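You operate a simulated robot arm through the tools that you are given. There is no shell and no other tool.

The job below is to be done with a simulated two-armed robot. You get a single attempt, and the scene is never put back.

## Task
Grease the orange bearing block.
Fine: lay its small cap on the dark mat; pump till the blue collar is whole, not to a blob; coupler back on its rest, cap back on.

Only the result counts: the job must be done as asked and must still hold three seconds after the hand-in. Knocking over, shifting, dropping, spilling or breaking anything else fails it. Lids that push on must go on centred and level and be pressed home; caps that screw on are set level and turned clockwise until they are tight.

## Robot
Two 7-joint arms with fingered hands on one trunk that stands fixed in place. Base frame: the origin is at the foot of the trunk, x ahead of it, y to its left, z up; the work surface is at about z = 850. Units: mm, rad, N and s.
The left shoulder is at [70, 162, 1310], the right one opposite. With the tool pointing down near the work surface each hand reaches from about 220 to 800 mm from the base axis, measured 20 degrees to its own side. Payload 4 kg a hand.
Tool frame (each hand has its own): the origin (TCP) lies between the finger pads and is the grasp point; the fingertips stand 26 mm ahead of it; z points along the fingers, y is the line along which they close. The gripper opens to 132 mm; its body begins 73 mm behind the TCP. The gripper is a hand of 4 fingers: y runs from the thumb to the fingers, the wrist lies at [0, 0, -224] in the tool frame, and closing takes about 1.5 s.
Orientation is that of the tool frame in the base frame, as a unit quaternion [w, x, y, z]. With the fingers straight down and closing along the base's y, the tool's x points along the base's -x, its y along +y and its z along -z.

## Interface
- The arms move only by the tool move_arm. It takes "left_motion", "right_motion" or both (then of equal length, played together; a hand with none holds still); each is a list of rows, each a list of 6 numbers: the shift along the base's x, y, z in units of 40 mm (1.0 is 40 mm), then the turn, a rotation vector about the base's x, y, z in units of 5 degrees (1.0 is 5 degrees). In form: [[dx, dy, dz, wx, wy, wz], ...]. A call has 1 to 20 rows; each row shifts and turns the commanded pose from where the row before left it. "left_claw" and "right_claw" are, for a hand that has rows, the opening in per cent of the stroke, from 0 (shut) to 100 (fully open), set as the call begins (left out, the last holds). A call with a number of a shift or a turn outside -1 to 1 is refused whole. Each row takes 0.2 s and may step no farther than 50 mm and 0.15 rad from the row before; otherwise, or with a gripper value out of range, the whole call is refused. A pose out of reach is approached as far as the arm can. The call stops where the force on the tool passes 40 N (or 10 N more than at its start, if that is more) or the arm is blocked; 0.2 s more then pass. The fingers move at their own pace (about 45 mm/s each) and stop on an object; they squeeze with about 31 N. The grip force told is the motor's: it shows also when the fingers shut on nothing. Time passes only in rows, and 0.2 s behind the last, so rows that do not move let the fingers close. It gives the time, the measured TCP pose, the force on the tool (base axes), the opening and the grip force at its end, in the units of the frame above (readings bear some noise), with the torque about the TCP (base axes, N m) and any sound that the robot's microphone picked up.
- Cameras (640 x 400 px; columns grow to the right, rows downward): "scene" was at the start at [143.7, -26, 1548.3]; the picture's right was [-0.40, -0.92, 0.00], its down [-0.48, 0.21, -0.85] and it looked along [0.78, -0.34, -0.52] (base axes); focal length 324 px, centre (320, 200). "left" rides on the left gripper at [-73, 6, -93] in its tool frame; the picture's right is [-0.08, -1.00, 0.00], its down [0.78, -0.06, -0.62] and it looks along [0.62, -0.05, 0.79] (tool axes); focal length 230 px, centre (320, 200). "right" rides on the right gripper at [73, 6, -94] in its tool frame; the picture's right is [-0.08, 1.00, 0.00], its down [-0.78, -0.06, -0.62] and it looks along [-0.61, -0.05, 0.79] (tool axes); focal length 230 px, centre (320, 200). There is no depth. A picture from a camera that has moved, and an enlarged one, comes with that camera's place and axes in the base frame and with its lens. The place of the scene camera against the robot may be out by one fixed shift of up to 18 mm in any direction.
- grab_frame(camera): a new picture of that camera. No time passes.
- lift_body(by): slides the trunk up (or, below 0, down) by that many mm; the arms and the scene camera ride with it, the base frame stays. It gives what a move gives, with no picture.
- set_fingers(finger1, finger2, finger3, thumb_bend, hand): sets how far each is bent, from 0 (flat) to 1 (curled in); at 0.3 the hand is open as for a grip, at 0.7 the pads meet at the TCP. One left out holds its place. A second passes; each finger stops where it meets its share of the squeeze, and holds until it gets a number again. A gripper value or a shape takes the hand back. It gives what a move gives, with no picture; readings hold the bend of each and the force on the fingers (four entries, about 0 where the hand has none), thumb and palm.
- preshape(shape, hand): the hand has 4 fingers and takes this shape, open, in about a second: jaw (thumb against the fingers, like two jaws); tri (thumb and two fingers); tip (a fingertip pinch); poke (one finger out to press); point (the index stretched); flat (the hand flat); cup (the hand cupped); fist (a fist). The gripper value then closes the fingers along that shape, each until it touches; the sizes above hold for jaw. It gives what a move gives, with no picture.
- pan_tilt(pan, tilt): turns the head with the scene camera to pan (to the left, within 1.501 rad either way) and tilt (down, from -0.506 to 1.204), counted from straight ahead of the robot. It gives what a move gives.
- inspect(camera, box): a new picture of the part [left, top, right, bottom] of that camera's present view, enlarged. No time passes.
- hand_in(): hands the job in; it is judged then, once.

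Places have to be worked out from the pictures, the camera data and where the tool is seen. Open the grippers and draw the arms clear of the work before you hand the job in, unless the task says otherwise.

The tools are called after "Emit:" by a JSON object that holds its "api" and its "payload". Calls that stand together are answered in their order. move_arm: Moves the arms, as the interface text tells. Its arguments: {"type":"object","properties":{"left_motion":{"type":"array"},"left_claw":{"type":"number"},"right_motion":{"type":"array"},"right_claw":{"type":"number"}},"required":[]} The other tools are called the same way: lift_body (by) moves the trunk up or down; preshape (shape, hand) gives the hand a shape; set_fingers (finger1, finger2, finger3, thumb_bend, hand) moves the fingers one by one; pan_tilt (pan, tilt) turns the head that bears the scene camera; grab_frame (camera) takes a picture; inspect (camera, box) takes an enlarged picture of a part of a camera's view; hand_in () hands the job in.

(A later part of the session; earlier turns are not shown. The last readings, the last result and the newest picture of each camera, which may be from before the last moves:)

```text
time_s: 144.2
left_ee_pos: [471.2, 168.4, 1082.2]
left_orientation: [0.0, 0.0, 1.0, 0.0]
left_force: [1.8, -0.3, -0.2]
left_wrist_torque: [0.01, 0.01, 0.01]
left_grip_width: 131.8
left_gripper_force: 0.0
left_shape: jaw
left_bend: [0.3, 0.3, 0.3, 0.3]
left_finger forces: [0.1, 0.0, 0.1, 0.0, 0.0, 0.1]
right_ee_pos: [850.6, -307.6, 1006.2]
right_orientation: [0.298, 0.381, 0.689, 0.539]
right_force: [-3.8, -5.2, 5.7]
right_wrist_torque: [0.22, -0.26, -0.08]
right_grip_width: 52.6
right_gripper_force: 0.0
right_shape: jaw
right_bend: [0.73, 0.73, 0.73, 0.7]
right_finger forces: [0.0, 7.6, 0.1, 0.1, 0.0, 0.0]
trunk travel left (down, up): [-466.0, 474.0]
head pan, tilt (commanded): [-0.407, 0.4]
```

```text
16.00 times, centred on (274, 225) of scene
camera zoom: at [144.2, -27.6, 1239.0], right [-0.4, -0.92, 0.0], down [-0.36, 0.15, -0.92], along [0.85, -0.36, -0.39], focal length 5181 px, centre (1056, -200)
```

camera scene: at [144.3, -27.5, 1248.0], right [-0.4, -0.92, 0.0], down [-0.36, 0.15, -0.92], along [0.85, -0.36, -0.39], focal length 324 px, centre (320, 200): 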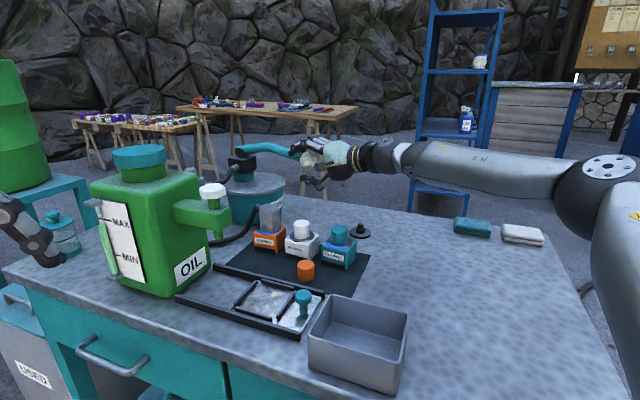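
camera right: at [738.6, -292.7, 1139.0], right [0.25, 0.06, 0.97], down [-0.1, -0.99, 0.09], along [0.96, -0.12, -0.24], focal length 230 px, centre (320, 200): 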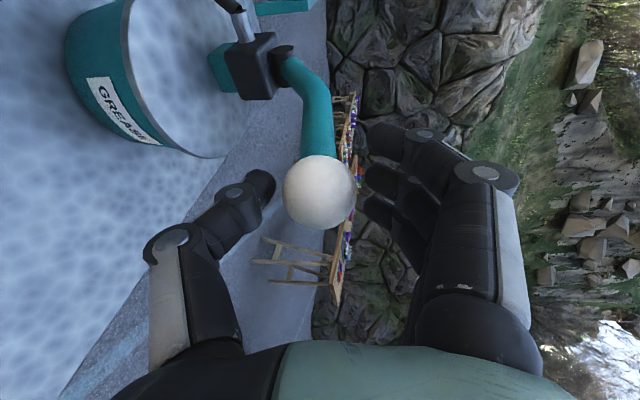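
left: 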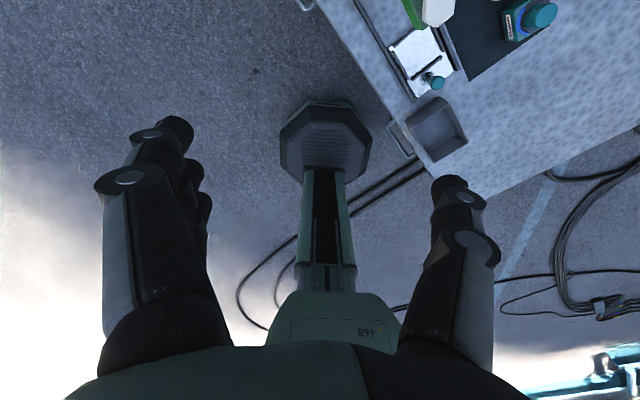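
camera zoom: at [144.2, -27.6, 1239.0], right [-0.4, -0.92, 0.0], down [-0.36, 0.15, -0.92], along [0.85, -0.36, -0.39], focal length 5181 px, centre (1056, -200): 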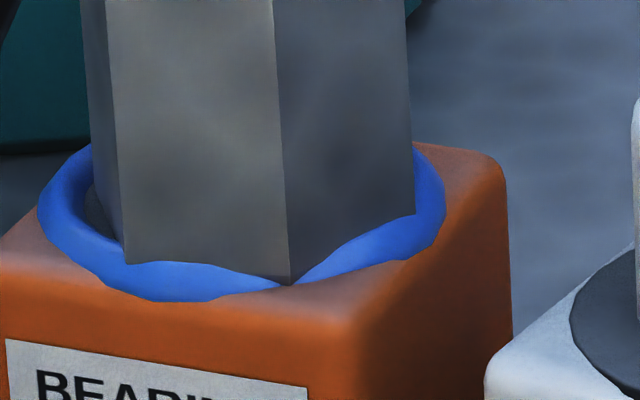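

The arc now runs out of sight behind the coupler on the right. To be safe I let the lever up now and check the hidden side before going on.

Emit:
{"api": "lift_body", "payload": {"by": 108}}

Emit:
{"api": "move_arm", "payload": {"right_motion": [[-0.72, -0.45, 0.21, 0, 0, 0], [-0.72, -0.45, 0.21, 0, 0, 0], [-0.72, -0.45, 0.21, 0, 0, 0], [-0.03, -0.1, -0.15, -0.978, -0.134, 0.28], [-0.03, -0.1, -0.15, -0.978, -0.134, 0.3], [-0.03, -0.1, -0.15, -0.978, -0.134, 0.35], [-0.03, -0.1, -0.15, -0.977, -0.134, 0.4], [-0.03, -0.1, -0.15, -0.977, -0.134, 0.42], [-0.03, -0.1, -0.15, -0.977, -0.134, 0.42], [-0.03, -0.1, -0.15, -0.95, -0.12, 0.45], [-0.03, -0.1, -0.15, -0.94, -0.112, 0.5], [-0.03, -0.1, -0.15, -0.902, -0.089, 0.574], [0, 0, 0, 0, 0, 0]]}}

Emit:
{"api": "move_arm", "payload": {"right_motion": [[0.05, -0.05, -0.2, -0.902, -0.089, 0.574], [0.05, -0.05, -0.2, -0.902, -0.089, 0.574], [0.05, -0.05, -0.2, -0.902, -0.089, 0.574], [0.05, -0.05, -0.2, -0.806, -0.031, 0.707], [0.05, -0.05, -0.2, -0.806, -0.031, 0.707], [0.05, 0, -0.2, -0.806, -0.031, 0.707], [0.05, 0, -0.2, -0.806, -0.031, 0.707], [0.05, 0, -0.2, -0.806, -0.031, 0.707], [0, 0, -0.1, 0, 0, 1], [0, 0, -0.1, 0, 0, 1], [0, 0, -0.1, 0, 0, 1], [0, 0, 0, 0, 0, 1], [0, 0, 0, 0, 0, 0]], "right_claw": 100}}

Emit:
{"api": "grab_frame", "payload": {"camera": "right"}}

```text
time_s: 145.6
left_ee_pos: [472.5, 169.3, 1189.6]
left_orientation: [-0.001, 0.0, 1.0, -0.001]
left_force: [0.4, -1.0, -0.8]
left_wrist_torque: [0.02, 0.01, -0.01]
left_grip_width: 132.0
left_gripper_force: 0.1
left_shape: jaw
left_bend: [0.3, 0.3, 0.3, 0.3]
left_finger forces: [0.0, 0.0, 0.0, 0.0, 0.0, 0.0]
right_ee_pos: [852.1, -307.3, 1111.2]
right_orientation: [0.298, 0.381, 0.691, 0.537]
right_force: [-0.8, 0.5, 0.5]
right_wrist_torque: [-0.02, 0.01, -0.02]
right_grip_width: 50.7
right_gripper_force: 0.0
right_shape: jaw
right_bend: [0.73, 0.73, 0.73, 0.7]
right_finger forces: [0.0, 0.0, 0.1, 0.1, 0.0, 0.0]
trunk travel left (down, up): [-574.0, 366.0]
head pan, tilt (commanded): [-0.407, 0.4]
```

```text
time_s: 148.3
left_ee_pos: [472.7, 169.2, 1189.8]
left_orientation: [0.001, 0.0, 1.0, 0.0]
left_force: [0.4, -1.1, 0.7]
left_wrist_torque: [0.01, 0.0, 0.0]
left_grip_width: 132.0
left_gripper_force: 0.1
left_shape: jaw
left_bend: [0.3, 0.3, 0.3, 0.3]
left_finger forces: [0.0, 0.1, 0.0, 0.1, 0.0, 0.1]
right_ee_pos: [755.0, -396.8, 1083.2]
right_orientation: [0.366, 0.1, 0.872, 0.31]
right_force: [0.0, -0.4, 0.8]
right_wrist_torque: [0.01, 0.0, -0.01]
right_grip_width: 50.7
right_gripper_force: 0.0
right_shape: jaw
right_bend: [0.73, 0.73, 0.73, 0.7]
right_finger forces: [0.0, 0.0, 0.0, 0.0, 0.0, 0.1]
trunk travel left (down, up): [-574.0, 366.0]
head pan, tilt (commanded): [-0.407, 0.4]
```

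```text
time_s: 151.2
left_ee_pos: [473.5, 168.9, 1189.9]
left_orientation: [0.0, 0.0, 1.0, 0.0]
left_force: [0.5, -0.6, -0.4]
left_wrist_torque: [0.02, -0.05, 0.03]
left_grip_width: 131.6
left_gripper_force: 0.0
left_shape: jaw
left_bend: [0.3, 0.3, 0.3, 0.3]
left_finger forces: [0.0, 0.1, 0.1, 0.0, 0.0, 0.0]
right_ee_pos: [769.4, -407.0, 1006.9]
right_orientation: [0.293, -0.37, 0.863, 0.177]
right_force: [-0.6, -0.4, 0.5]
right_wrist_torque: [0.01, 0.01, -0.01]
right_grip_width: 131.9
right_gripper_force: 0.0
right_shape: jaw
right_bend: [0.3, 0.3, 0.3, 0.3]
right_finger forces: [0.0, 0.1, 0.1, 0.0, 0.0, 0.0]
trunk travel left (down, up): [-574.0, 366.0]
head pan, tilt (commanded): [-0.407, 0.4]
```

```text
taken
camera right: at [691.2, -491.3, 1032.2], right [-0.7, 0.7, 0.14], down [0.25, 0.06, 0.97], along [0.67, 0.71, -0.21], focal length 230 px, centre (320, 200)
```

right: 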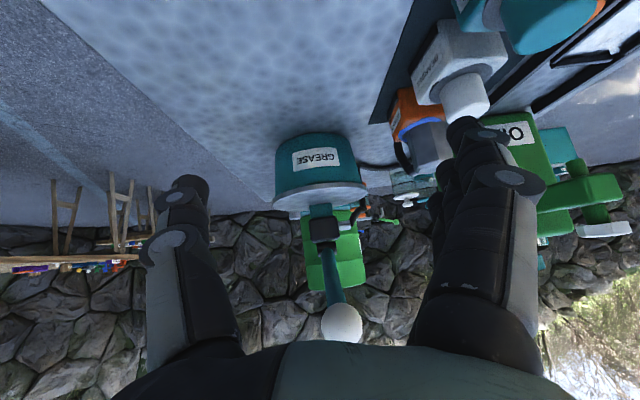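

Emit:
{"api": "inspect", "payload": {"camera": "right", "box": [380, 80, 450, 180]}}

Emit:
{"api": "inspect", "payload": {"camera": "right", "box": [385, 95, 450, 145]}}

Emit:
{"api": "inspect", "payload": {"camera": "scene", "box": [255, 236, 299, 269]}}

```text
4.00 times, centred on (415, 130) of right
camera zoom: at [691.2, -491.3, 1032.2], right [-0.7, 0.7, 0.14], down [0.25, 0.06, 0.97], along [0.67, 0.71, -0.21], focal length 920 px, centre (-60, 480)
```

zoom: 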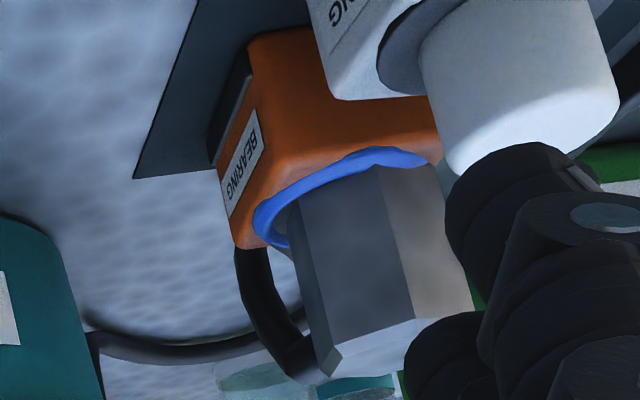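

```text
8.00 times, centred on (418, 120) of right
camera zoom: at [691.2, -491.3, 1032.2], right [-0.7, 0.7, 0.14], down [0.25, 0.06, 0.97], along [0.67, 0.71, -0.21], focal length 1841 px, centre (-460, 840)
```

zoom: 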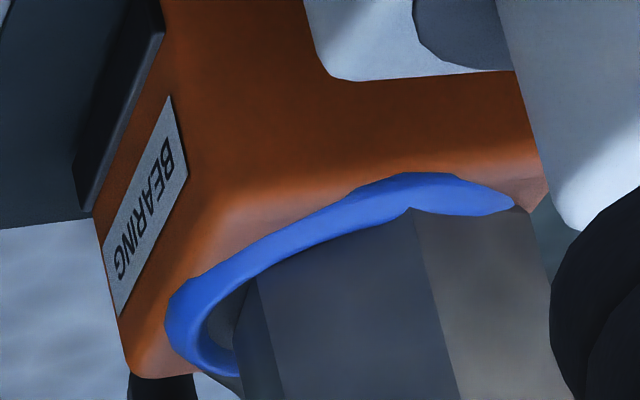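

```text
12.12 times, centred on (277, 252) of scene
camera zoom: at [145.8, -27.0, 1346.8], right [-0.4, -0.92, 0.0], down [-0.36, 0.15, -0.92], along [0.85, -0.36, -0.39], focal length 3925 px, centre (841, -436)
```

zoom: 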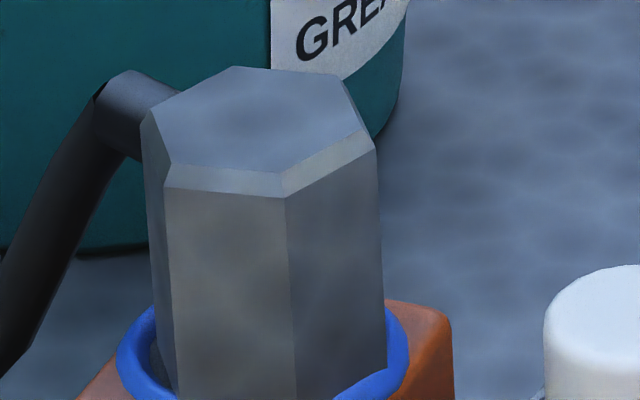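

The blue ring is now closed all the way round in both views, with no blob. Pumping is done. Next I fetch the coupler back: I turn the hand back and approach above the coupler.

Emit:
{"api": "move_arm", "payload": {"right_motion": [[-0.4, 0.3, 0.4, 0, 0, -1], [-0.6, 0.7, 0.3, 0, 0, -1], [-0.6, 0.7, 0.2, 0, 0, -1], [-0.4, 0.8, 0, 0, 0, -1], [0.4, 0.7, 0, 0, 0, 0], [0.5, 0.7, 0, 0, 0, 0], [0.4, 0.5, 0, 0, 0, 0], [0, 0, 0, 0, 0, 0]], "right_claw": 75}}

Emit:
{"api": "grab_frame", "payload": {"camera": "right"}}

Emit:
{"api": "grab_frame", "payload": {"camera": "scene"}}

```text
time_s: 152.9
left_ee_pos: [473.4, 168.6, 1191.3]
left_orientation: [0.0, 0.0, 1.0, 0.0]
left_force: [-0.1, 0.3, -0.8]
left_wrist_torque: [0.01, -0.01, -0.01]
left_grip_width: 132.1
left_gripper_force: 0.1
left_shape: jaw
left_bend: [0.3, 0.3, 0.3, 0.3]
left_finger forces: [0.1, 0.0, 0.0, 0.0, 0.0, 0.0]
right_ee_pos: [742.0, -231.6, 1044.5]
right_orientation: [0.32, -0.213, 0.915, 0.122]
right_force: [-0.2, 0.8, -0.2]
right_wrist_torque: [0.02, -0.01, 0.04]
right_grip_width: 99.5
right_gripper_force: 0.0
right_shape: jaw
right_bend: [0.63, 0.63, 0.63, 0.6]
right_finger forces: [0.0, 0.1, 0.1, 0.0, 0.0, 0.0]
trunk travel left (down, up): [-574.0, 366.0]
head pan, tilt (commanded): [-0.407, 0.4]
```

```text
taken
camera right: at [639.3, -283.0, 1068.6], right [-0.41, 0.9, 0.14], down [0.25, -0.03, 0.97], along [0.87, 0.43, -0.21], focal length 230 px, centre (320, 200)
```

right: 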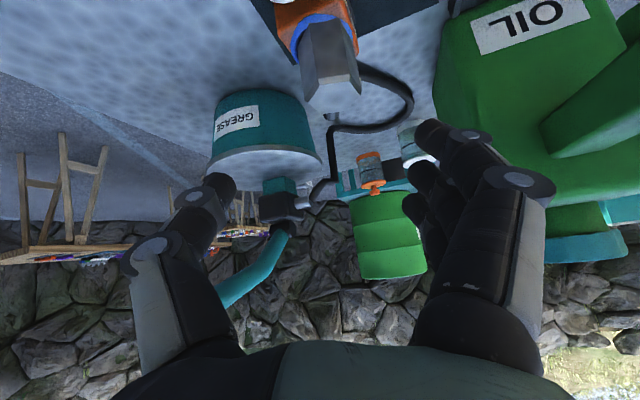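

```text
taken
camera scene: at [145.9, -27.5, 1346.7], right [-0.4, -0.92, 0.0], down [-0.36, 0.15, -0.92], along [0.85, -0.36, -0.39], focal length 324 px, centre (320, 200)
```

scene: 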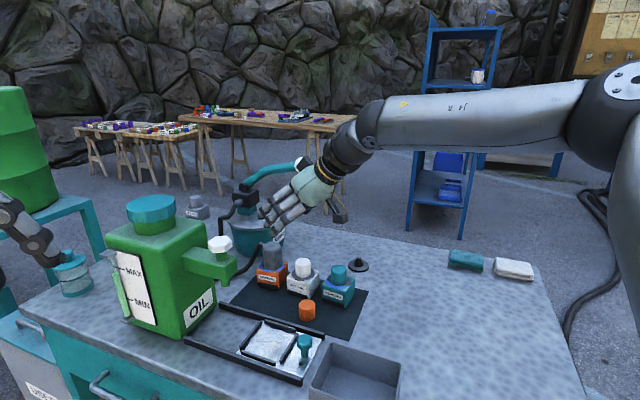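

The hand has picked up a small roll, so I correct that while moving over the coupler.

Emit:
{"api": "move_arm", "payload": {"right_motion": [[0.2, 0.25, 0, -0.41, -0.277, 0.589], [0.2, 0.25, -0.1, -0.41, -0.277, 0.589], [0.25, 0.25, -0.3, 0, 0, 0], [0.2, 0.2, -0.4, 0, 0, 0], [0, 0, 0, 0, 0, 0]]}}

Emit:
{"api": "set_fingers", "payload": {"hand": "right", "finger3": 0.3}}

Emit:
{"api": "grab_frame", "payload": {"camera": "right"}}

Emit:
{"api": "inspect", "payload": {"camera": "scene", "box": [230, 190, 350, 280]}}

```text
time_s: 154.2
left_ee_pos: [471.9, 168.4, 1188.8]
left_orientation: [-0.001, 0.001, 1.0, 0.0]
left_force: [1.2, -0.2, 0.7]
left_wrist_torque: [0.02, -0.04, 0.02]
left_grip_width: 131.9
left_gripper_force: 0.1
left_shape: jaw
left_bend: [0.3, 0.3, 0.3, 0.3]
left_finger forces: [0.1, 0.0, 0.1, 0.0, 0.0, 0.0]
right_ee_pos: [776.4, -192.9, 1011.6]
right_orientation: [0.327, -0.275, 0.898, 0.102]
right_force: [0.0, 0.4, -0.3]
right_wrist_torque: [-0.05, 0.0, -0.03]
right_grip_width: 99.5
right_gripper_force: 0.1
right_shape: jaw
right_bend: [0.63, 0.63, 0.63, 0.6]
right_finger forces: [0.0, 0.0, 0.0, 0.0, 0.0, 0.0]
trunk travel left (down, up): [-574.0, 366.0]
head pan, tilt (commanded): [-0.407, 0.4]
```

```text
time_s: 155.2
left_ee_pos: [472.7, 167.8, 1189.9]
left_orientation: [0.0, 0.001, 1.0, 0.0]
left_force: [0.2, 0.0, -0.1]
left_wrist_torque: [0.0, 0.0, -0.01]
left_grip_width: 131.9
left_gripper_force: 0.2
left_shape: jaw
left_bend: [0.3, 0.3, 0.3, 0.3]
left_finger forces: [0.1, 0.0, 0.1, 0.0, 0.0, 0.1]
right_ee_pos: [776.4, -193.2, 1010.9]
right_orientation: [0.328, -0.274, 0.898, 0.101]
right_force: [0.2, -0.1, 0.2]
right_wrist_torque: [-0.03, 0.01, -0.01]
right_grip_width: 104.2
right_gripper_force: 0.0
right_shape: fingers
right_bend: [0.63, 0.63, 0.3, 0.6]
right_finger forces: [0.0, 0.0, 0.1, 0.1, 0.1, 0.0]
trunk travel left (down, up): [-574.0, 366.0]
head pan, tilt (commanded): [-0.407, 0.4]
```

```text
taken
camera right: at [677.9, -254.0, 1035.1], right [-0.51, 0.86, 0.05], down [0.2, 0.06, 0.98], along [0.84, 0.51, -0.21], focal length 230 px, centre (320, 200)
```

right: 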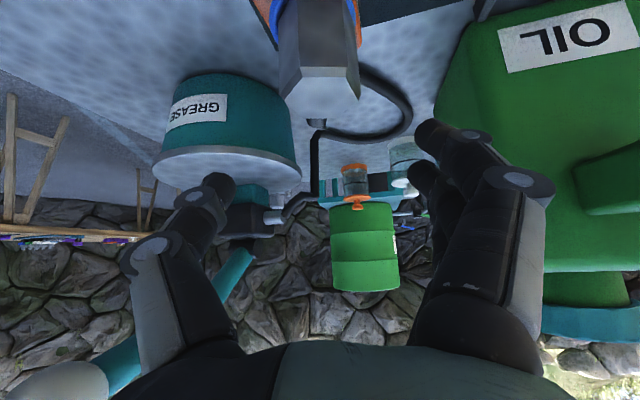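

```text
4.44 times, centred on (290, 235) of scene
camera zoom: at [146.2, -27.1, 1346.7], right [-0.4, -0.92, 0.0], down [-0.36, 0.15, -0.92], along [0.85, -0.36, -0.39], focal length 1439 px, centre (453, 44)
```

zoom: 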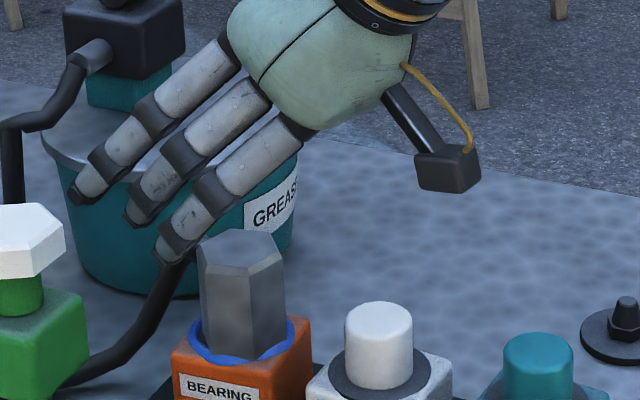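

Centred over the coupler. I lower with the trunk, checking on the way.

Emit:
{"api": "lift_body", "payload": {"by": -45}}

Emit:
{"api": "grab_frame", "payload": {"camera": "right"}}

Emit:
{"api": "inspect", "payload": {"camera": "scene", "box": [230, 180, 350, 270]}}

```text
time_s: 156.0
left_ee_pos: [473.0, 167.7, 1145.3]
left_orientation: [-0.001, -0.001, 1.0, 0.0]
left_force: [-0.3, 0.8, -0.2]
left_wrist_torque: [-0.01, -0.01, -0.01]
left_grip_width: 131.6
left_gripper_force: 0.0
left_shape: jaw
left_bend: [0.3, 0.3, 0.3, 0.3]
left_finger forces: [0.0, 0.0, 0.1, 0.1, 0.1, 0.1]
right_ee_pos: [775.6, -193.5, 965.8]
right_orientation: [0.327, -0.275, 0.899, 0.101]
right_force: [0.0, 0.5, 0.2]
right_wrist_torque: [-0.02, 0.02, -0.01]
right_grip_width: 104.1
right_gripper_force: 0.0
right_shape: fingers
right_bend: [0.63, 0.63, 0.3, 0.6]
right_finger forces: [0.1, 0.0, 0.0, 0.0, 0.0, 0.0]
trunk travel left (down, up): [-529.0, 411.0]
head pan, tilt (commanded): [-0.407, 0.4]
```

```text
taken
camera right: at [677.7, -254.0, 990.2], right [-0.51, 0.86, 0.05], down [0.2, 0.06, 0.98], along [0.84, 0.51, -0.21], focal length 230 px, centre (320, 200)
```

right: 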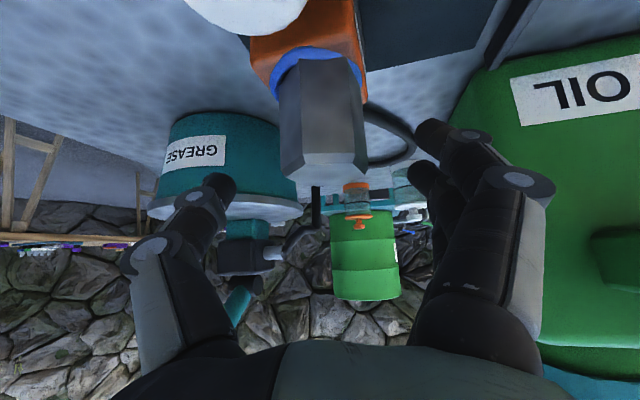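

```text
4.44 times, centred on (290, 225) of scene
camera zoom: at [145.9, -27.0, 1301.8], right [-0.4, -0.92, 0.0], down [-0.36, 0.15, -0.92], along [0.85, -0.36, -0.39], focal length 1439 px, centre (453, 89)
```

zoom: 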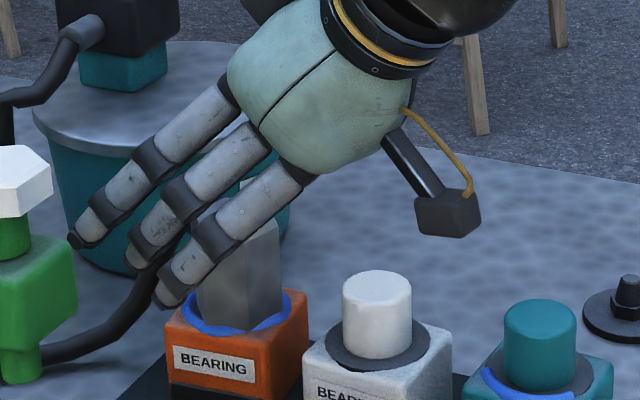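

Good. Down the last 17 mm and check the fingers' height against the collar.

Emit:
{"api": "lift_body", "payload": {"by": -17}}

Emit:
{"api": "inspect", "payload": {"camera": "right", "box": [200, 40, 460, 240]}}

Emit:
{"api": "inspect", "payload": {"camera": "scene", "box": [240, 185, 320, 245]}}

```text
time_s: 156.7
left_ee_pos: [473.6, 170.1, 1128.0]
left_orientation: [0.0, 0.0, 1.0, 0.0]
left_force: [-0.4, -0.5, -1.0]
left_wrist_torque: [-0.01, -0.02, 0.01]
left_grip_width: 132.1
left_gripper_force: 0.0
left_shape: jaw
left_bend: [0.3, 0.3, 0.3, 0.3]
left_finger forces: [0.0, 0.0, 0.0, 0.1, 0.1, 0.1]
right_ee_pos: [776.0, -193.7, 949.8]
right_orientation: [0.328, -0.274, 0.898, 0.102]
right_force: [0.3, -0.5, 0.4]
right_wrist_torque: [-0.01, 0.02, 0.04]
right_grip_width: 104.0
right_gripper_force: 0.1
right_shape: fingers
right_bend: [0.63, 0.63, 0.3, 0.6]
right_finger forces: [0.0, 0.1, 0.0, 0.0, 0.0, 0.0]
trunk travel left (down, up): [-512.0, 428.0]
head pan, tilt (commanded): [-0.407, 0.4]
```

```text
2.00 times, centred on (330, 140) of right
camera zoom: at [677.7, -254.0, 973.2], right [-0.51, 0.86, 0.05], down [0.2, 0.06, 0.98], along [0.84, 0.51, -0.21], focal length 460 px, centre (300, 320)
```

zoom: 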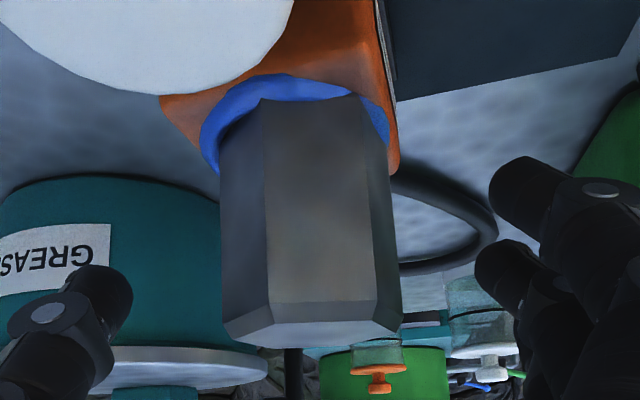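

```text
6.67 times, centred on (280, 215) of scene
camera zoom: at [145.9, -27.0, 1284.7], right [-0.4, -0.92, 0.0], down [-0.36, 0.15, -0.92], along [0.85, -0.36, -0.39], focal length 2159 px, centre (587, 100)
```

zoom: 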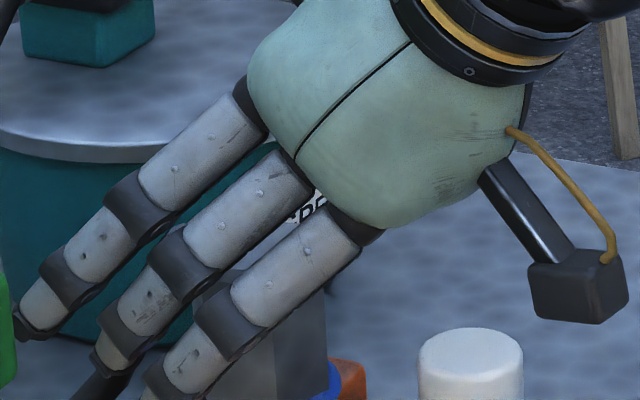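

The gaps match my earlier good grip. I close fingers 1, 2 and the thumb on the coupler.

Emit:
{"api": "set_fingers", "payload": {"hand": "right", "finger1": 0.8, "finger2": 0.8, "thumb_bend": 0.78}}

Emit:
{"api": "inspect", "payload": {"camera": "right", "box": [200, 40, 460, 240]}}

Emit:
{"api": "inspect", "payload": {"camera": "scene", "box": [240, 200, 320, 260]}}

```text
time_s: 157.7
left_ee_pos: [472.6, 168.0, 1127.5]
left_orientation: [0.0, 0.0, 1.0, 0.0]
left_force: [0.5, 0.5, -0.2]
left_wrist_torque: [-0.02, 0.0, 0.02]
left_grip_width: 131.7
left_gripper_force: 0.1
left_shape: jaw
left_bend: [0.3, 0.3, 0.3, 0.3]
left_finger forces: [0.1, 0.0, 0.0, 0.0, 0.0, 0.0]
right_ee_pos: [776.5, -194.2, 950.3]
right_orientation: [0.327, -0.275, 0.898, 0.102]
right_force: [1.4, 0.0, 2.1]
right_wrist_torque: [-0.04, 0.02, 0.06]
right_grip_width: 38.5
right_gripper_force: 23.7
right_shape: fingers
right_bend: [0.72, 0.72, 0.3, 0.66]
right_finger forces: [12.4, 9.9, 0.0, 0.1, 24.2, 0.1]
trunk travel left (down, up): [-512.0, 428.0]
head pan, tilt (commanded): [-0.407, 0.4]
```

```text
2.00 times, centred on (330, 140) of right
camera zoom: at [677.9, -254.1, 973.4], right [-0.51, 0.86, 0.05], down [0.2, 0.06, 0.98], along [0.84, 0.51, -0.21], focal length 460 px, centre (300, 320)
```

zoom: 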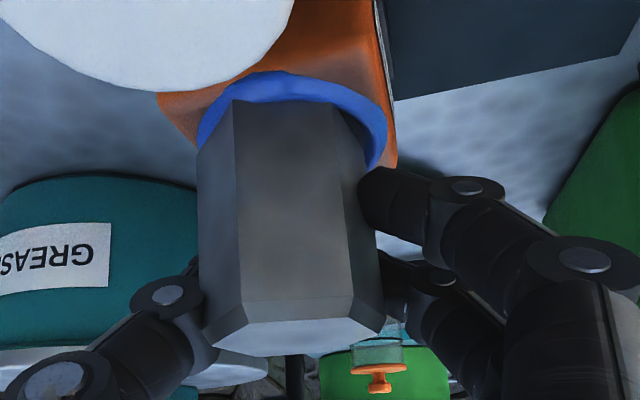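

```text
6.67 times, centred on (280, 230) of scene
camera zoom: at [146.1, -27.1, 1284.8], right [-0.4, -0.92, 0.0], down [-0.36, 0.15, -0.92], along [0.85, -0.36, -0.39], focal length 2159 px, centre (587, 0)
```

zoom: 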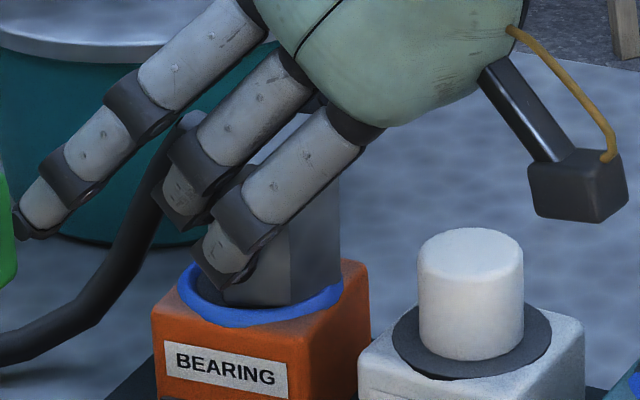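

Firm grip and the block stayed put. I lift straight up with the trunk, watching the force.

Emit:
{"api": "lift_body", "payload": {"by": 6}}

Emit:
{"api": "lift_body", "payload": {"by": 10}}

Emit:
{"api": "inspect", "payload": {"camera": "scene", "box": [240, 200, 320, 260]}}

Emit:
{"api": "inspect", "payload": {"camera": "right", "box": [200, 40, 460, 240]}}

```text
time_s: 158.2
left_ee_pos: [472.8, 169.5, 1134.5]
left_orientation: [0.001, 0.001, 1.0, -0.001]
left_force: [0.0, -0.4, 0.3]
left_wrist_torque: [-0.04, 0.02, 0.01]
left_grip_width: 131.5
left_gripper_force: 0.1
left_shape: jaw
left_bend: [0.3, 0.3, 0.3, 0.3]
left_finger forces: [0.0, 0.0, 0.0, 0.0, 0.0, 0.0]
right_ee_pos: [775.4, -193.2, 954.7]
right_orientation: [0.326, -0.274, 0.899, 0.101]
right_force: [0.1, -0.2, -1.6]
right_wrist_torque: [-0.02, -0.01, 0.01]
right_grip_width: 38.4
right_gripper_force: 22.4
right_shape: fingers
right_bend: [0.72, 0.72, 0.3, 0.66]
right_finger forces: [12.2, 9.6, 0.0, 0.1, 22.8, 0.0]
trunk travel left (down, up): [-518.0, 422.0]
head pan, tilt (commanded): [-0.407, 0.4]
```

```text
time_s: 158.8
left_ee_pos: [474.2, 168.8, 1144.0]
left_orientation: [-0.002, 0.0, 1.0, 0.0]
left_force: [-0.1, 0.3, -1.7]
left_wrist_torque: [-0.02, 0.02, -0.01]
left_grip_width: 131.8
left_gripper_force: 0.1
left_shape: jaw
left_bend: [0.3, 0.3, 0.3, 0.3]
left_finger forces: [0.1, 0.1, 0.1, 0.0, 0.0, 0.0]
right_ee_pos: [777.8, -192.9, 965.5]
right_orientation: [0.326, -0.275, 0.899, 0.101]
right_force: [0.3, 1.0, -1.1]
right_wrist_torque: [0.0, -0.02, 0.01]
right_grip_width: 38.5
right_gripper_force: 22.3
right_shape: fingers
right_bend: [0.72, 0.72, 0.3, 0.66]
right_finger forces: [12.2, 9.6, 0.0, 0.0, 22.8, 0.0]
trunk travel left (down, up): [-528.0, 412.0]
head pan, tilt (commanded): [-0.407, 0.4]
```

```text
6.67 times, centred on (280, 230) of scene
camera zoom: at [146.6, -27.1, 1300.7], right [-0.4, -0.92, 0.0], down [-0.36, 0.15, -0.92], along [0.85, -0.36, -0.39], focal length 2159 px, centre (587, 0)
```

zoom: 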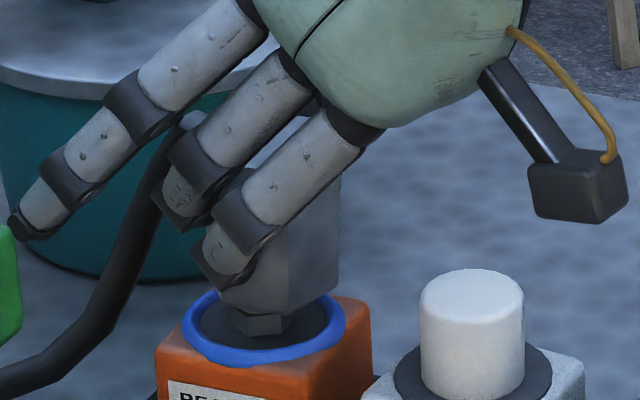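

```text
2.00 times, centred on (330, 140) of right
camera zoom: at [678.1, -254.1, 988.8], right [-0.51, 0.86, 0.05], down [0.21, 0.06, 0.98], along [0.84, 0.51, -0.21], focal length 460 px, centre (300, 320)
```

zoom: 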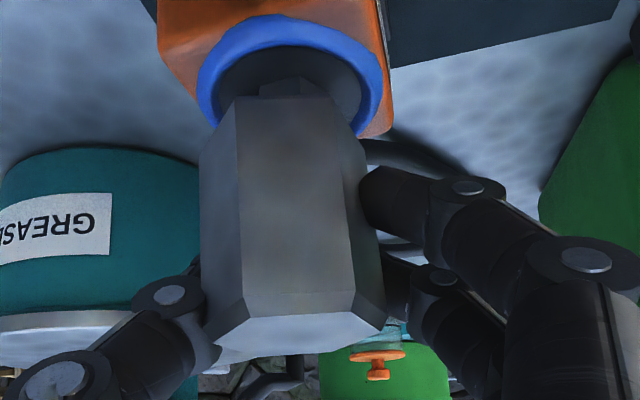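

The coupler comes off freely and the collar is a complete, even ring. I lift it clear of the nipple.

Emit:
{"api": "lift_body", "payload": {"by": 30}}

Emit:
{"api": "inspect", "payload": {"camera": "scene", "box": [240, 200, 320, 260]}}

Emit:
{"api": "grab_frame", "payload": {"camera": "right"}}

```text
time_s: 159.6
left_ee_pos: [474.0, 168.1, 1174.0]
left_orientation: [-0.001, 0.0, 1.0, 0.001]
left_force: [0.3, 0.1, -0.1]
left_wrist_torque: [0.03, 0.01, 0.02]
left_grip_width: 131.6
left_gripper_force: 0.1
left_shape: jaw
left_bend: [0.3, 0.3, 0.3, 0.3]
left_finger forces: [0.0, 0.1, 0.1, 0.1, 0.1, 0.1]
right_ee_pos: [777.1, -194.2, 994.6]
right_orientation: [0.326, -0.274, 0.899, 0.102]
right_force: [0.7, -0.7, -1.2]
right_wrist_torque: [-0.01, 0.02, 0.02]
right_grip_width: 38.1
right_gripper_force: 22.0
right_shape: fingers
right_bend: [0.72, 0.72, 0.3, 0.66]
right_finger forces: [12.2, 9.7, 0.0, 0.1, 22.8, 0.1]
trunk travel left (down, up): [-558.0, 382.0]
head pan, tilt (commanded): [-0.407, 0.4]
```

```text
6.67 times, centred on (280, 230) of scene
camera zoom: at [147.1, -27.2, 1330.6], right [-0.4, -0.92, 0.0], down [-0.36, 0.15, -0.92], along [0.85, -0.36, -0.39], focal length 2159 px, centre (587, 0)
```

zoom: 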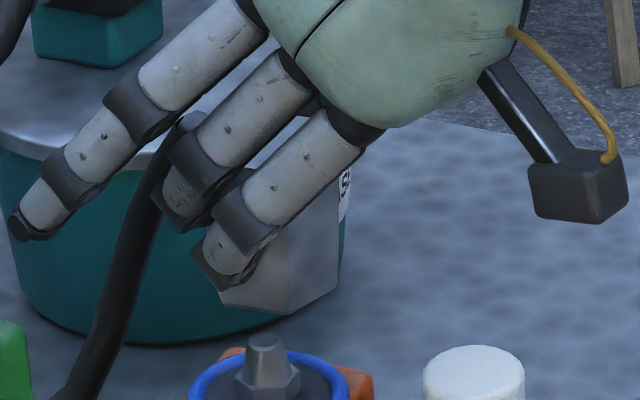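

```text
taken
camera right: at [678.5, -254.2, 1018.5], right [-0.51, 0.86, 0.05], down [0.21, 0.06, 0.98], along [0.84, 0.51, -0.21], focal length 230 px, centre (320, 200)
```

right: 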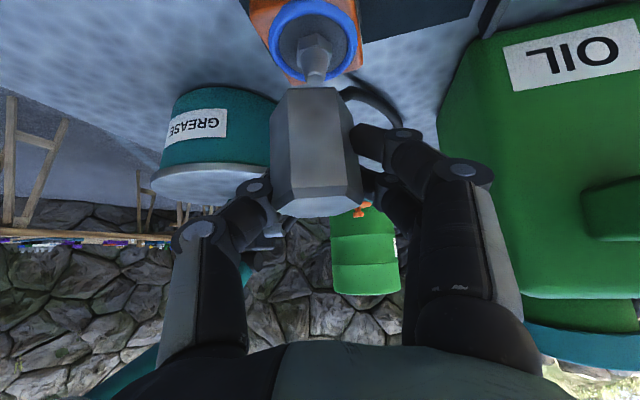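

The nipple and whole collar are clearly visible. I carry the coupler back toward its rest at about (755.5, -417), turning the hand back to its original direction on the way.

Emit:
{"api": "move_arm", "payload": {"right_motion": [[-0.1, -0.6, 0.05, 0, 0, 0], [-0.1, -0.9, 0, 0, 0, 0], [-0.1, -0.9, 0, 0, 0, 1], [-0.1, -0.9, 0, 0, 0, 1], [-0.1, -0.9, 0, 0, 0, 1], [-0.1, -0.9, 0, 0, 0, 0.2], [0, -0.45, 0, 0, 0, 0], [0, 0, 0, 0, 0, 0]]}}

Emit:
{"api": "grab_frame", "payload": {"camera": "right"}}

Emit:
{"api": "inspect", "payload": {"camera": "scene", "box": [310, 200, 400, 290]}}

```text
time_s: 161.3
left_ee_pos: [473.8, 168.9, 1174.4]
left_orientation: [0.0, -0.001, 1.0, 0.0]
left_force: [-0.2, -0.7, 0.2]
left_wrist_torque: [0.01, 0.02, 0.0]
left_grip_width: 131.6
left_gripper_force: 0.1
left_shape: jaw
left_bend: [0.3, 0.3, 0.3, 0.3]
left_finger forces: [0.1, 0.0, 0.1, 0.0, 0.0, 0.0]
right_ee_pos: [753.7, -415.6, 996.5]
right_orientation: [0.31, -0.396, 0.852, 0.145]
right_force: [-0.4, 0.2, -0.8]
right_wrist_torque: [-0.01, 0.0, -0.04]
right_grip_width: 38.2
right_gripper_force: 22.3
right_shape: fingers
right_bend: [0.72, 0.72, 0.3, 0.66]
right_finger forces: [12.0, 9.6, 0.1, 0.0, 22.6, 0.0]
trunk travel left (down, up): [-558.0, 382.0]
head pan, tilt (commanded): [-0.407, 0.4]
```

```text
taken
camera right: at [675.8, -501.2, 1020.7], right [-0.73, 0.69, 0.05], down [0.18, 0.12, 0.98], along [0.66, 0.72, -0.21], focal length 230 px, centre (320, 200)
```

right: 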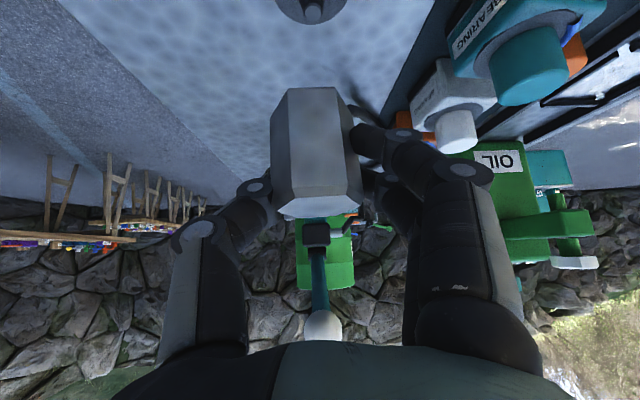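

```text
4.44 times, centred on (355, 245) of scene
camera zoom: at [146.5, -27.0, 1330.7], right [-0.4, -0.92, 0.0], down [-0.36, 0.15, -0.92], along [0.85, -0.36, -0.39], focal length 1439 px, centre (164, 0)
```

zoom: 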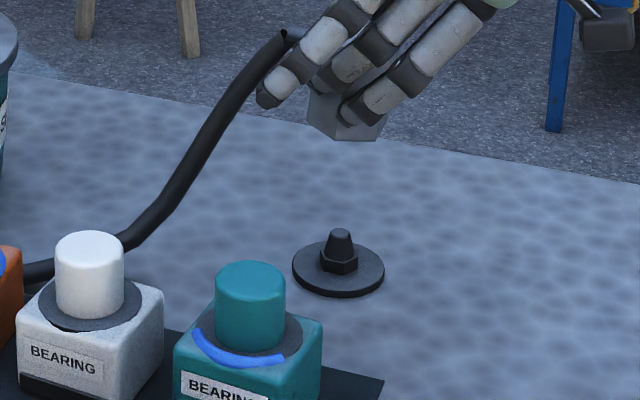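

I lower to just above the rest's post and check the alignment in both views.

Emit:
{"api": "lift_body", "payload": {"by": -30}}

Emit:
{"api": "inspect", "payload": {"camera": "right", "box": [240, 0, 400, 220]}}

Emit:
{"api": "inspect", "payload": {"camera": "scene", "box": [330, 190, 400, 260]}}

```text
time_s: 162.1
left_ee_pos: [473.4, 168.5, 1143.4]
left_orientation: [0.0, 0.0, 1.0, 0.001]
left_force: [0.2, 0.2, 0.3]
left_wrist_torque: [0.0, -0.04, -0.03]
left_grip_width: 131.7
left_gripper_force: 0.0
left_shape: jaw
left_bend: [0.3, 0.3, 0.3, 0.3]
left_finger forces: [0.0, 0.0, 0.0, 0.0, 0.0, 0.0]
right_ee_pos: [754.4, -415.4, 966.7]
right_orientation: [0.31, -0.397, 0.851, 0.146]
right_force: [-0.3, -0.2, -1.0]
right_wrist_torque: [-0.01, -0.01, -0.01]
right_grip_width: 38.3
right_gripper_force: 22.2
right_shape: fingers
right_bend: [0.72, 0.72, 0.3, 0.66]
right_finger forces: [12.0, 9.5, 0.0, 0.0, 22.4, 0.0]
trunk travel left (down, up): [-528.0, 412.0]
head pan, tilt (commanded): [-0.407, 0.4]
```

```text
1.82 times, centred on (320, 110) of right
camera zoom: at [675.5, -501.0, 990.9], right [-0.73, 0.69, 0.05], down [0.18, 0.12, 0.98], along [0.66, 0.72, -0.21], focal length 418 px, centre (320, 364)
```

zoom: 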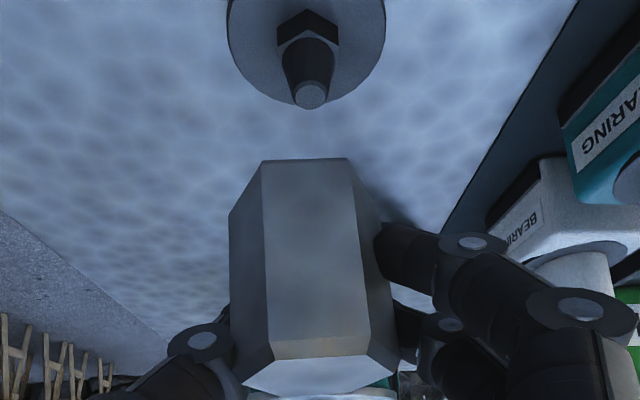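

```text
5.71 times, centred on (365, 225) of scene
camera zoom: at [146.0, -27.1, 1300.7], right [-0.4, -0.92, 0.0], down [-0.36, 0.15, -0.92], along [0.85, -0.36, -0.39], focal length 1850 px, centre (63, 57)
```

zoom: 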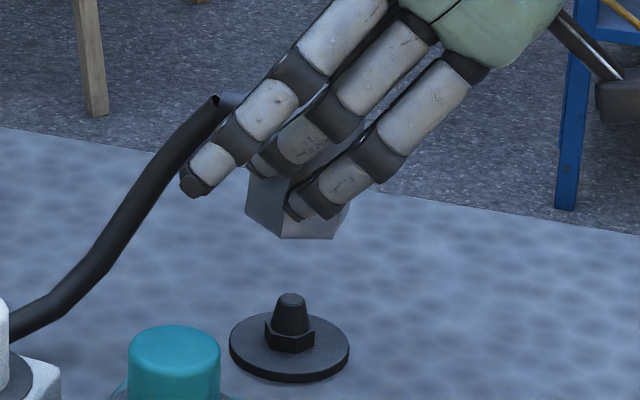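

I need a small correction of about (-1.6, +2.5); then I lower further and recheck closer to the post.

Emit:
{"api": "move_arm", "payload": {"right_motion": [[-0.04, 0.062, 0, 0, 0, 0], [0, 0, 0, 0, 0, 0]]}}

Emit:
{"api": "lift_body", "payload": {"by": -25}}

Emit:
{"api": "inspect", "payload": {"camera": "right", "box": [250, 0, 390, 220]}}

Emit:
{"api": "inspect", "payload": {"camera": "scene", "box": [340, 195, 385, 240]}}

```text
time_s: 162.7
left_ee_pos: [473.9, 168.5, 1143.9]
left_orientation: [0.0, 0.0, 1.0, 0.0]
left_force: [-0.7, 0.3, 0.4]
left_wrist_torque: [0.0, 0.0, -0.02]
left_grip_width: 131.7
left_gripper_force: 0.1
left_shape: jaw
left_bend: [0.3, 0.3, 0.3, 0.3]
left_finger forces: [0.1, 0.0, 0.0, 0.0, 0.0, 0.0]
right_ee_pos: [752.0, -413.1, 967.6]
right_orientation: [0.309, -0.396, 0.852, 0.146]
right_force: [0.6, -0.1, -2.0]
right_wrist_torque: [-0.01, -0.01, -0.01]
right_grip_width: 38.3
right_gripper_force: 22.3
right_shape: fingers
right_bend: [0.72, 0.72, 0.3, 0.66]
right_finger forces: [12.1, 9.6, 0.0, 0.0, 22.6, 0.0]
trunk travel left (down, up): [-528.0, 412.0]
head pan, tilt (commanded): [-0.407, 0.4]
```

```text
time_s: 163.4
left_ee_pos: [474.1, 168.8, 1118.6]
left_orientation: [0.0, 0.0, 1.0, 0.0]
left_force: [-0.7, 0.3, -0.7]
left_wrist_torque: [0.04, -0.02, 0.01]
left_grip_width: 131.9
left_gripper_force: 0.1
left_shape: jaw
left_bend: [0.3, 0.3, 0.3, 0.3]
left_finger forces: [0.0, 0.0, 0.1, 0.0, 0.0, 0.0]
right_ee_pos: [751.9, -412.0, 941.2]
right_orientation: [0.31, -0.397, 0.852, 0.146]
right_force: [0.4, 0.3, -1.6]
right_wrist_torque: [-0.01, 0.0, 0.02]
right_grip_width: 38.4
right_gripper_force: 22.1
right_shape: fingers
right_bend: [0.72, 0.72, 0.3, 0.66]
right_finger forces: [12.0, 9.6, 0.1, 0.1, 22.5, 0.1]
trunk travel left (down, up): [-503.0, 437.0]
head pan, tilt (commanded): [-0.407, 0.4]
```

```text
1.82 times, centred on (320, 110) of right
camera zoom: at [673.9, -498.4, 966.0], right [-0.73, 0.69, 0.05], down [0.18, 0.12, 0.98], along [0.66, 0.72, -0.21], focal length 418 px, centre (320, 364)
```

zoom: 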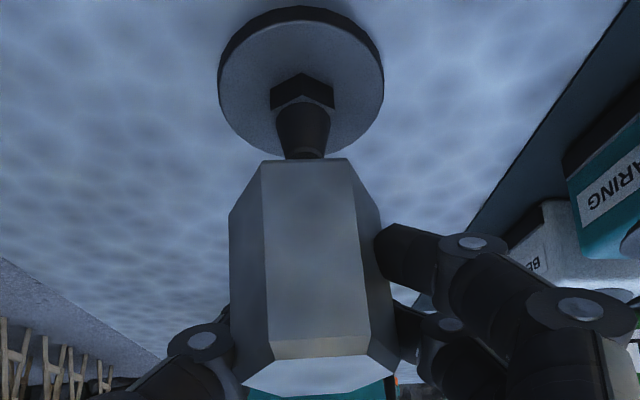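

```text
8.89 times, centred on (362, 218) of scene
camera zoom: at [146.0, -27.1, 1275.7], right [-0.4, -0.92, 0.0], down [-0.36, 0.15, -0.92], along [0.85, -0.36, -0.39], focal length 2878 px, centre (-58, 44)
```

zoom: 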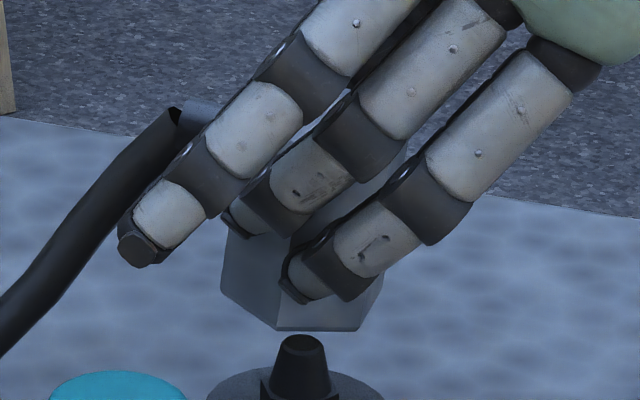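

Nearly concentric; I nudge about 1 mm and lower onto the post in small steps.

Emit:
{"api": "move_arm", "payload": {"right_motion": [[0.033, -0.015, 0, 0, 0, 0], [0, 0, 0, 0, 0, 0]]}}

Emit:
{"api": "lift_body", "payload": {"by": -10}}

Emit:
{"api": "inspect", "payload": {"camera": "right", "box": [270, 30, 370, 140]}}

Emit:
{"api": "inspect", "payload": {"camera": "scene", "box": [340, 200, 385, 245]}}

```text
time_s: 164.0
left_ee_pos: [472.6, 168.8, 1119.0]
left_orientation: [0.001, 0.0, 1.0, 0.0]
left_force: [0.6, -0.3, 0.3]
left_wrist_torque: [0.01, 0.0, -0.01]
left_grip_width: 131.9
left_gripper_force: 0.0
left_shape: jaw
left_bend: [0.3, 0.3, 0.3, 0.3]
left_finger forces: [0.0, 0.0, 0.0, 0.1, 0.0, 0.0]
right_ee_pos: [754.0, -414.3, 941.8]
right_orientation: [0.31, -0.397, 0.851, 0.146]
right_force: [0.3, 0.8, -1.8]
right_wrist_torque: [-0.01, 0.01, 0.02]
right_grip_width: 38.1
right_gripper_force: 22.0
right_shape: fingers
right_bend: [0.72, 0.72, 0.3, 0.66]
right_finger forces: [12.0, 9.6, 0.1, 0.0, 22.5, 0.1]
trunk travel left (down, up): [-503.0, 437.0]
head pan, tilt (commanded): [-0.407, 0.4]
```

```text
time_s: 164.6
left_ee_pos: [473.2, 169.0, 1107.7]
left_orientation: [0.0, 0.0, 1.0, 0.0]
left_force: [0.2, -0.4, 0.1]
left_wrist_torque: [-0.02, 0.0, 0.02]
left_grip_width: 132.0
left_gripper_force: 0.1
left_shape: jaw
left_bend: [0.3, 0.3, 0.3, 0.3]
left_finger forces: [0.0, 0.1, 0.0, 0.1, 0.0, 0.0]
right_ee_pos: [753.9, -413.4, 931.6]
right_orientation: [0.309, -0.397, 0.852, 0.146]
right_force: [-0.2, 0.5, -1.5]
right_wrist_torque: [-0.02, 0.02, 0.01]
right_grip_width: 38.2
right_gripper_force: 22.5
right_shape: fingers
right_bend: [0.72, 0.72, 0.3, 0.66]
right_finger forces: [12.1, 9.6, 0.0, 0.0, 22.5, 0.1]
trunk travel left (down, up): [-493.0, 447.0]
head pan, tilt (commanded): [-0.407, 0.4]
```

```text
3.64 times, centred on (320, 85) of right
camera zoom: at [675.6, -499.1, 955.7], right [-0.73, 0.69, 0.05], down [0.18, 0.12, 0.98], along [0.66, 0.72, -0.21], focal length 837 px, centre (320, 618)
```

zoom: 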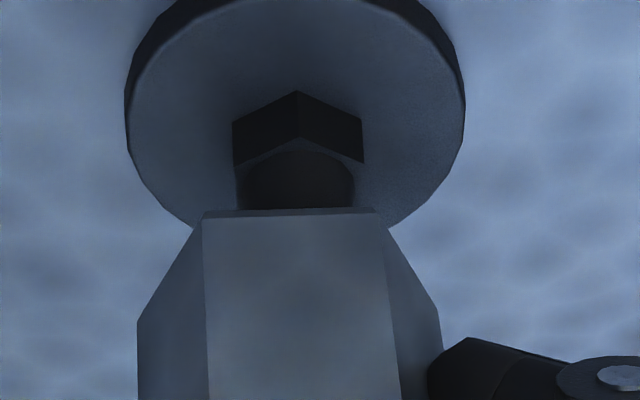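

```text
8.89 times, centred on (362, 222) of scene
camera zoom: at [146.4, -27.2, 1265.7], right [-0.4, -0.92, 0.0], down [-0.36, 0.15, -0.92], along [0.85, -0.36, -0.39], focal length 2878 px, centre (-58, 0)
```

zoom: 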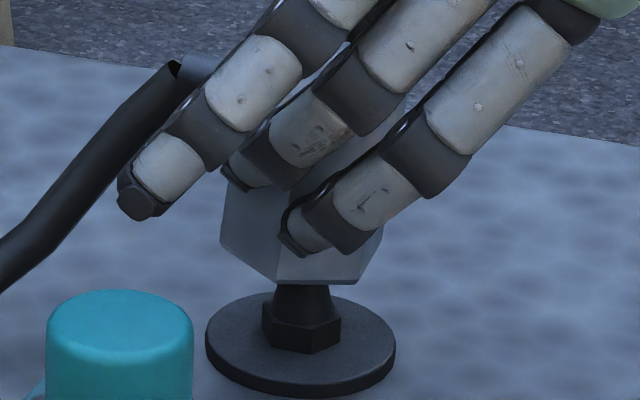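

A 1.5 mm sideways nudge, then further down with force checks.

Emit:
{"api": "move_arm", "payload": {"right_motion": [[-0.03, 0.012, 0, 0, 0, 0], [0, 0, 0, 0, 0, 0]]}}

Emit:
{"api": "inspect", "payload": {"camera": "right", "box": [270, 30, 370, 140]}}

Emit:
{"api": "lift_body", "payload": {"by": -6}}

Emit:
{"api": "lift_body", "payload": {"by": -5}}

Emit:
{"api": "inspect", "payload": {"camera": "scene", "box": [340, 200, 385, 245]}}

```text
time_s: 165.2
left_ee_pos: [473.7, 169.7, 1108.7]
left_orientation: [-0.001, 0.0, 1.0, 0.0]
left_force: [0.0, 0.5, -0.3]
left_wrist_torque: [0.01, 0.02, 0.01]
left_grip_width: 132.0
left_gripper_force: 0.1
left_shape: jaw
left_bend: [0.3, 0.3, 0.3, 0.3]
left_finger forces: [0.0, 0.0, 0.1, 0.0, 0.1, 0.1]
right_ee_pos: [752.1, -412.4, 931.1]
right_orientation: [0.309, -0.397, 0.852, 0.146]
right_force: [0.4, 0.1, -1.4]
right_wrist_torque: [0.02, 0.01, 0.0]
right_grip_width: 38.2
right_gripper_force: 22.5
right_shape: fingers
right_bend: [0.72, 0.72, 0.3, 0.66]
right_finger forces: [12.0, 9.6, 0.0, 0.0, 22.5, 0.0]
trunk travel left (down, up): [-493.0, 447.0]
head pan, tilt (commanded): [-0.407, 0.4]
```

```text
3.64 times, centred on (320, 85) of right
camera zoom: at [674.4, -498.5, 955.6], right [-0.73, 0.69, 0.05], down [0.18, 0.12, 0.98], along [0.66, 0.72, -0.21], focal length 837 px, centre (320, 618)
```

zoom: 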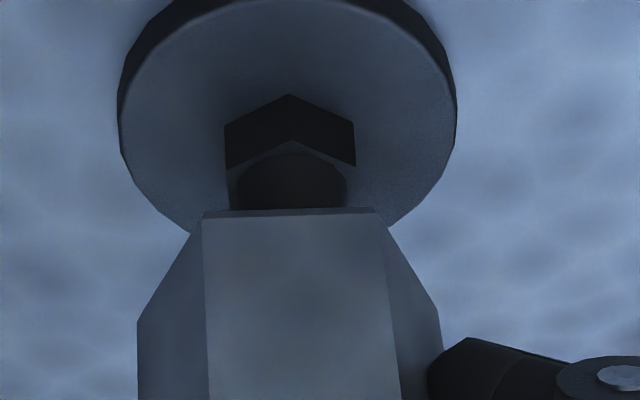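

```text
time_s: 165.7
left_ee_pos: [473.3, 169.7, 1103.6]
left_orientation: [-0.001, 0.001, 1.0, 0.0]
left_force: [0.2, -0.2, -0.4]
left_wrist_torque: [-0.01, 0.0, -0.01]
left_grip_width: 132.1
left_gripper_force: 0.1
left_shape: jaw
left_bend: [0.3, 0.3, 0.3, 0.3]
left_finger forces: [0.1, 0.0, 0.1, 0.0, 0.0, 0.0]
right_ee_pos: [753.4, -412.9, 925.8]
right_orientation: [0.31, -0.397, 0.851, 0.146]
right_force: [-0.4, -1.0, -0.8]
right_wrist_torque: [-0.01, -0.01, 0.03]
right_grip_width: 38.2
right_gripper_force: 21.8
right_shape: fingers
right_bend: [0.72, 0.72, 0.3, 0.66]
right_finger forces: [11.9, 9.6, 0.1, 0.0, 22.5, 0.0]
trunk travel left (down, up): [-487.0, 453.0]
head pan, tilt (commanded): [-0.407, 0.4]
```

```text
time_s: 166.3
left_ee_pos: [473.0, 168.6, 1097.8]
left_orientation: [0.0, 0.0, 1.0, 0.0]
left_force: [-0.1, 0.5, 0.0]
left_wrist_torque: [-0.01, 0.01, -0.03]
left_grip_width: 131.4
left_gripper_force: 0.0
left_shape: jaw
left_bend: [0.3, 0.3, 0.3, 0.3]
left_finger forces: [0.0, 0.0, 0.1, 0.1, 0.0, 0.1]
right_ee_pos: [753.8, -413.1, 921.1]
right_orientation: [0.309, -0.397, 0.852, 0.145]
right_force: [0.5, -0.2, -0.7]
right_wrist_torque: [0.02, -0.01, 0.0]
right_grip_width: 38.2
right_gripper_force: 22.2
right_shape: fingers
right_bend: [0.72, 0.72, 0.3, 0.66]
right_finger forces: [11.9, 9.6, 0.0, 0.1, 22.5, 0.0]
trunk travel left (down, up): [-482.0, 458.0]
head pan, tilt (commanded): [-0.407, 0.4]
```

```text
8.89 times, centred on (362, 222) of scene
camera zoom: at [146.4, -27.2, 1254.7], right [-0.4, -0.92, 0.0], down [-0.36, 0.15, -0.92], along [0.85, -0.36, -0.39], focal length 2878 px, centre (-58, 0)
```

zoom: 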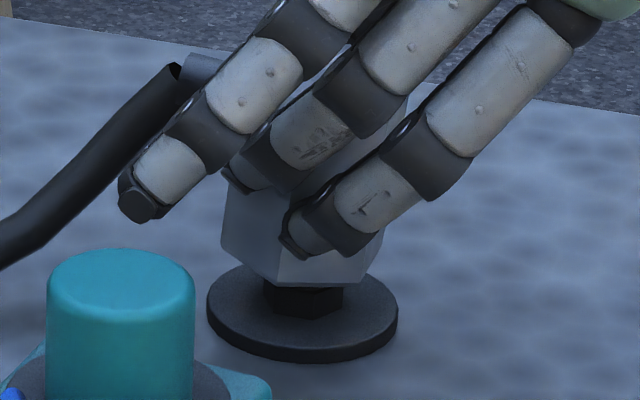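

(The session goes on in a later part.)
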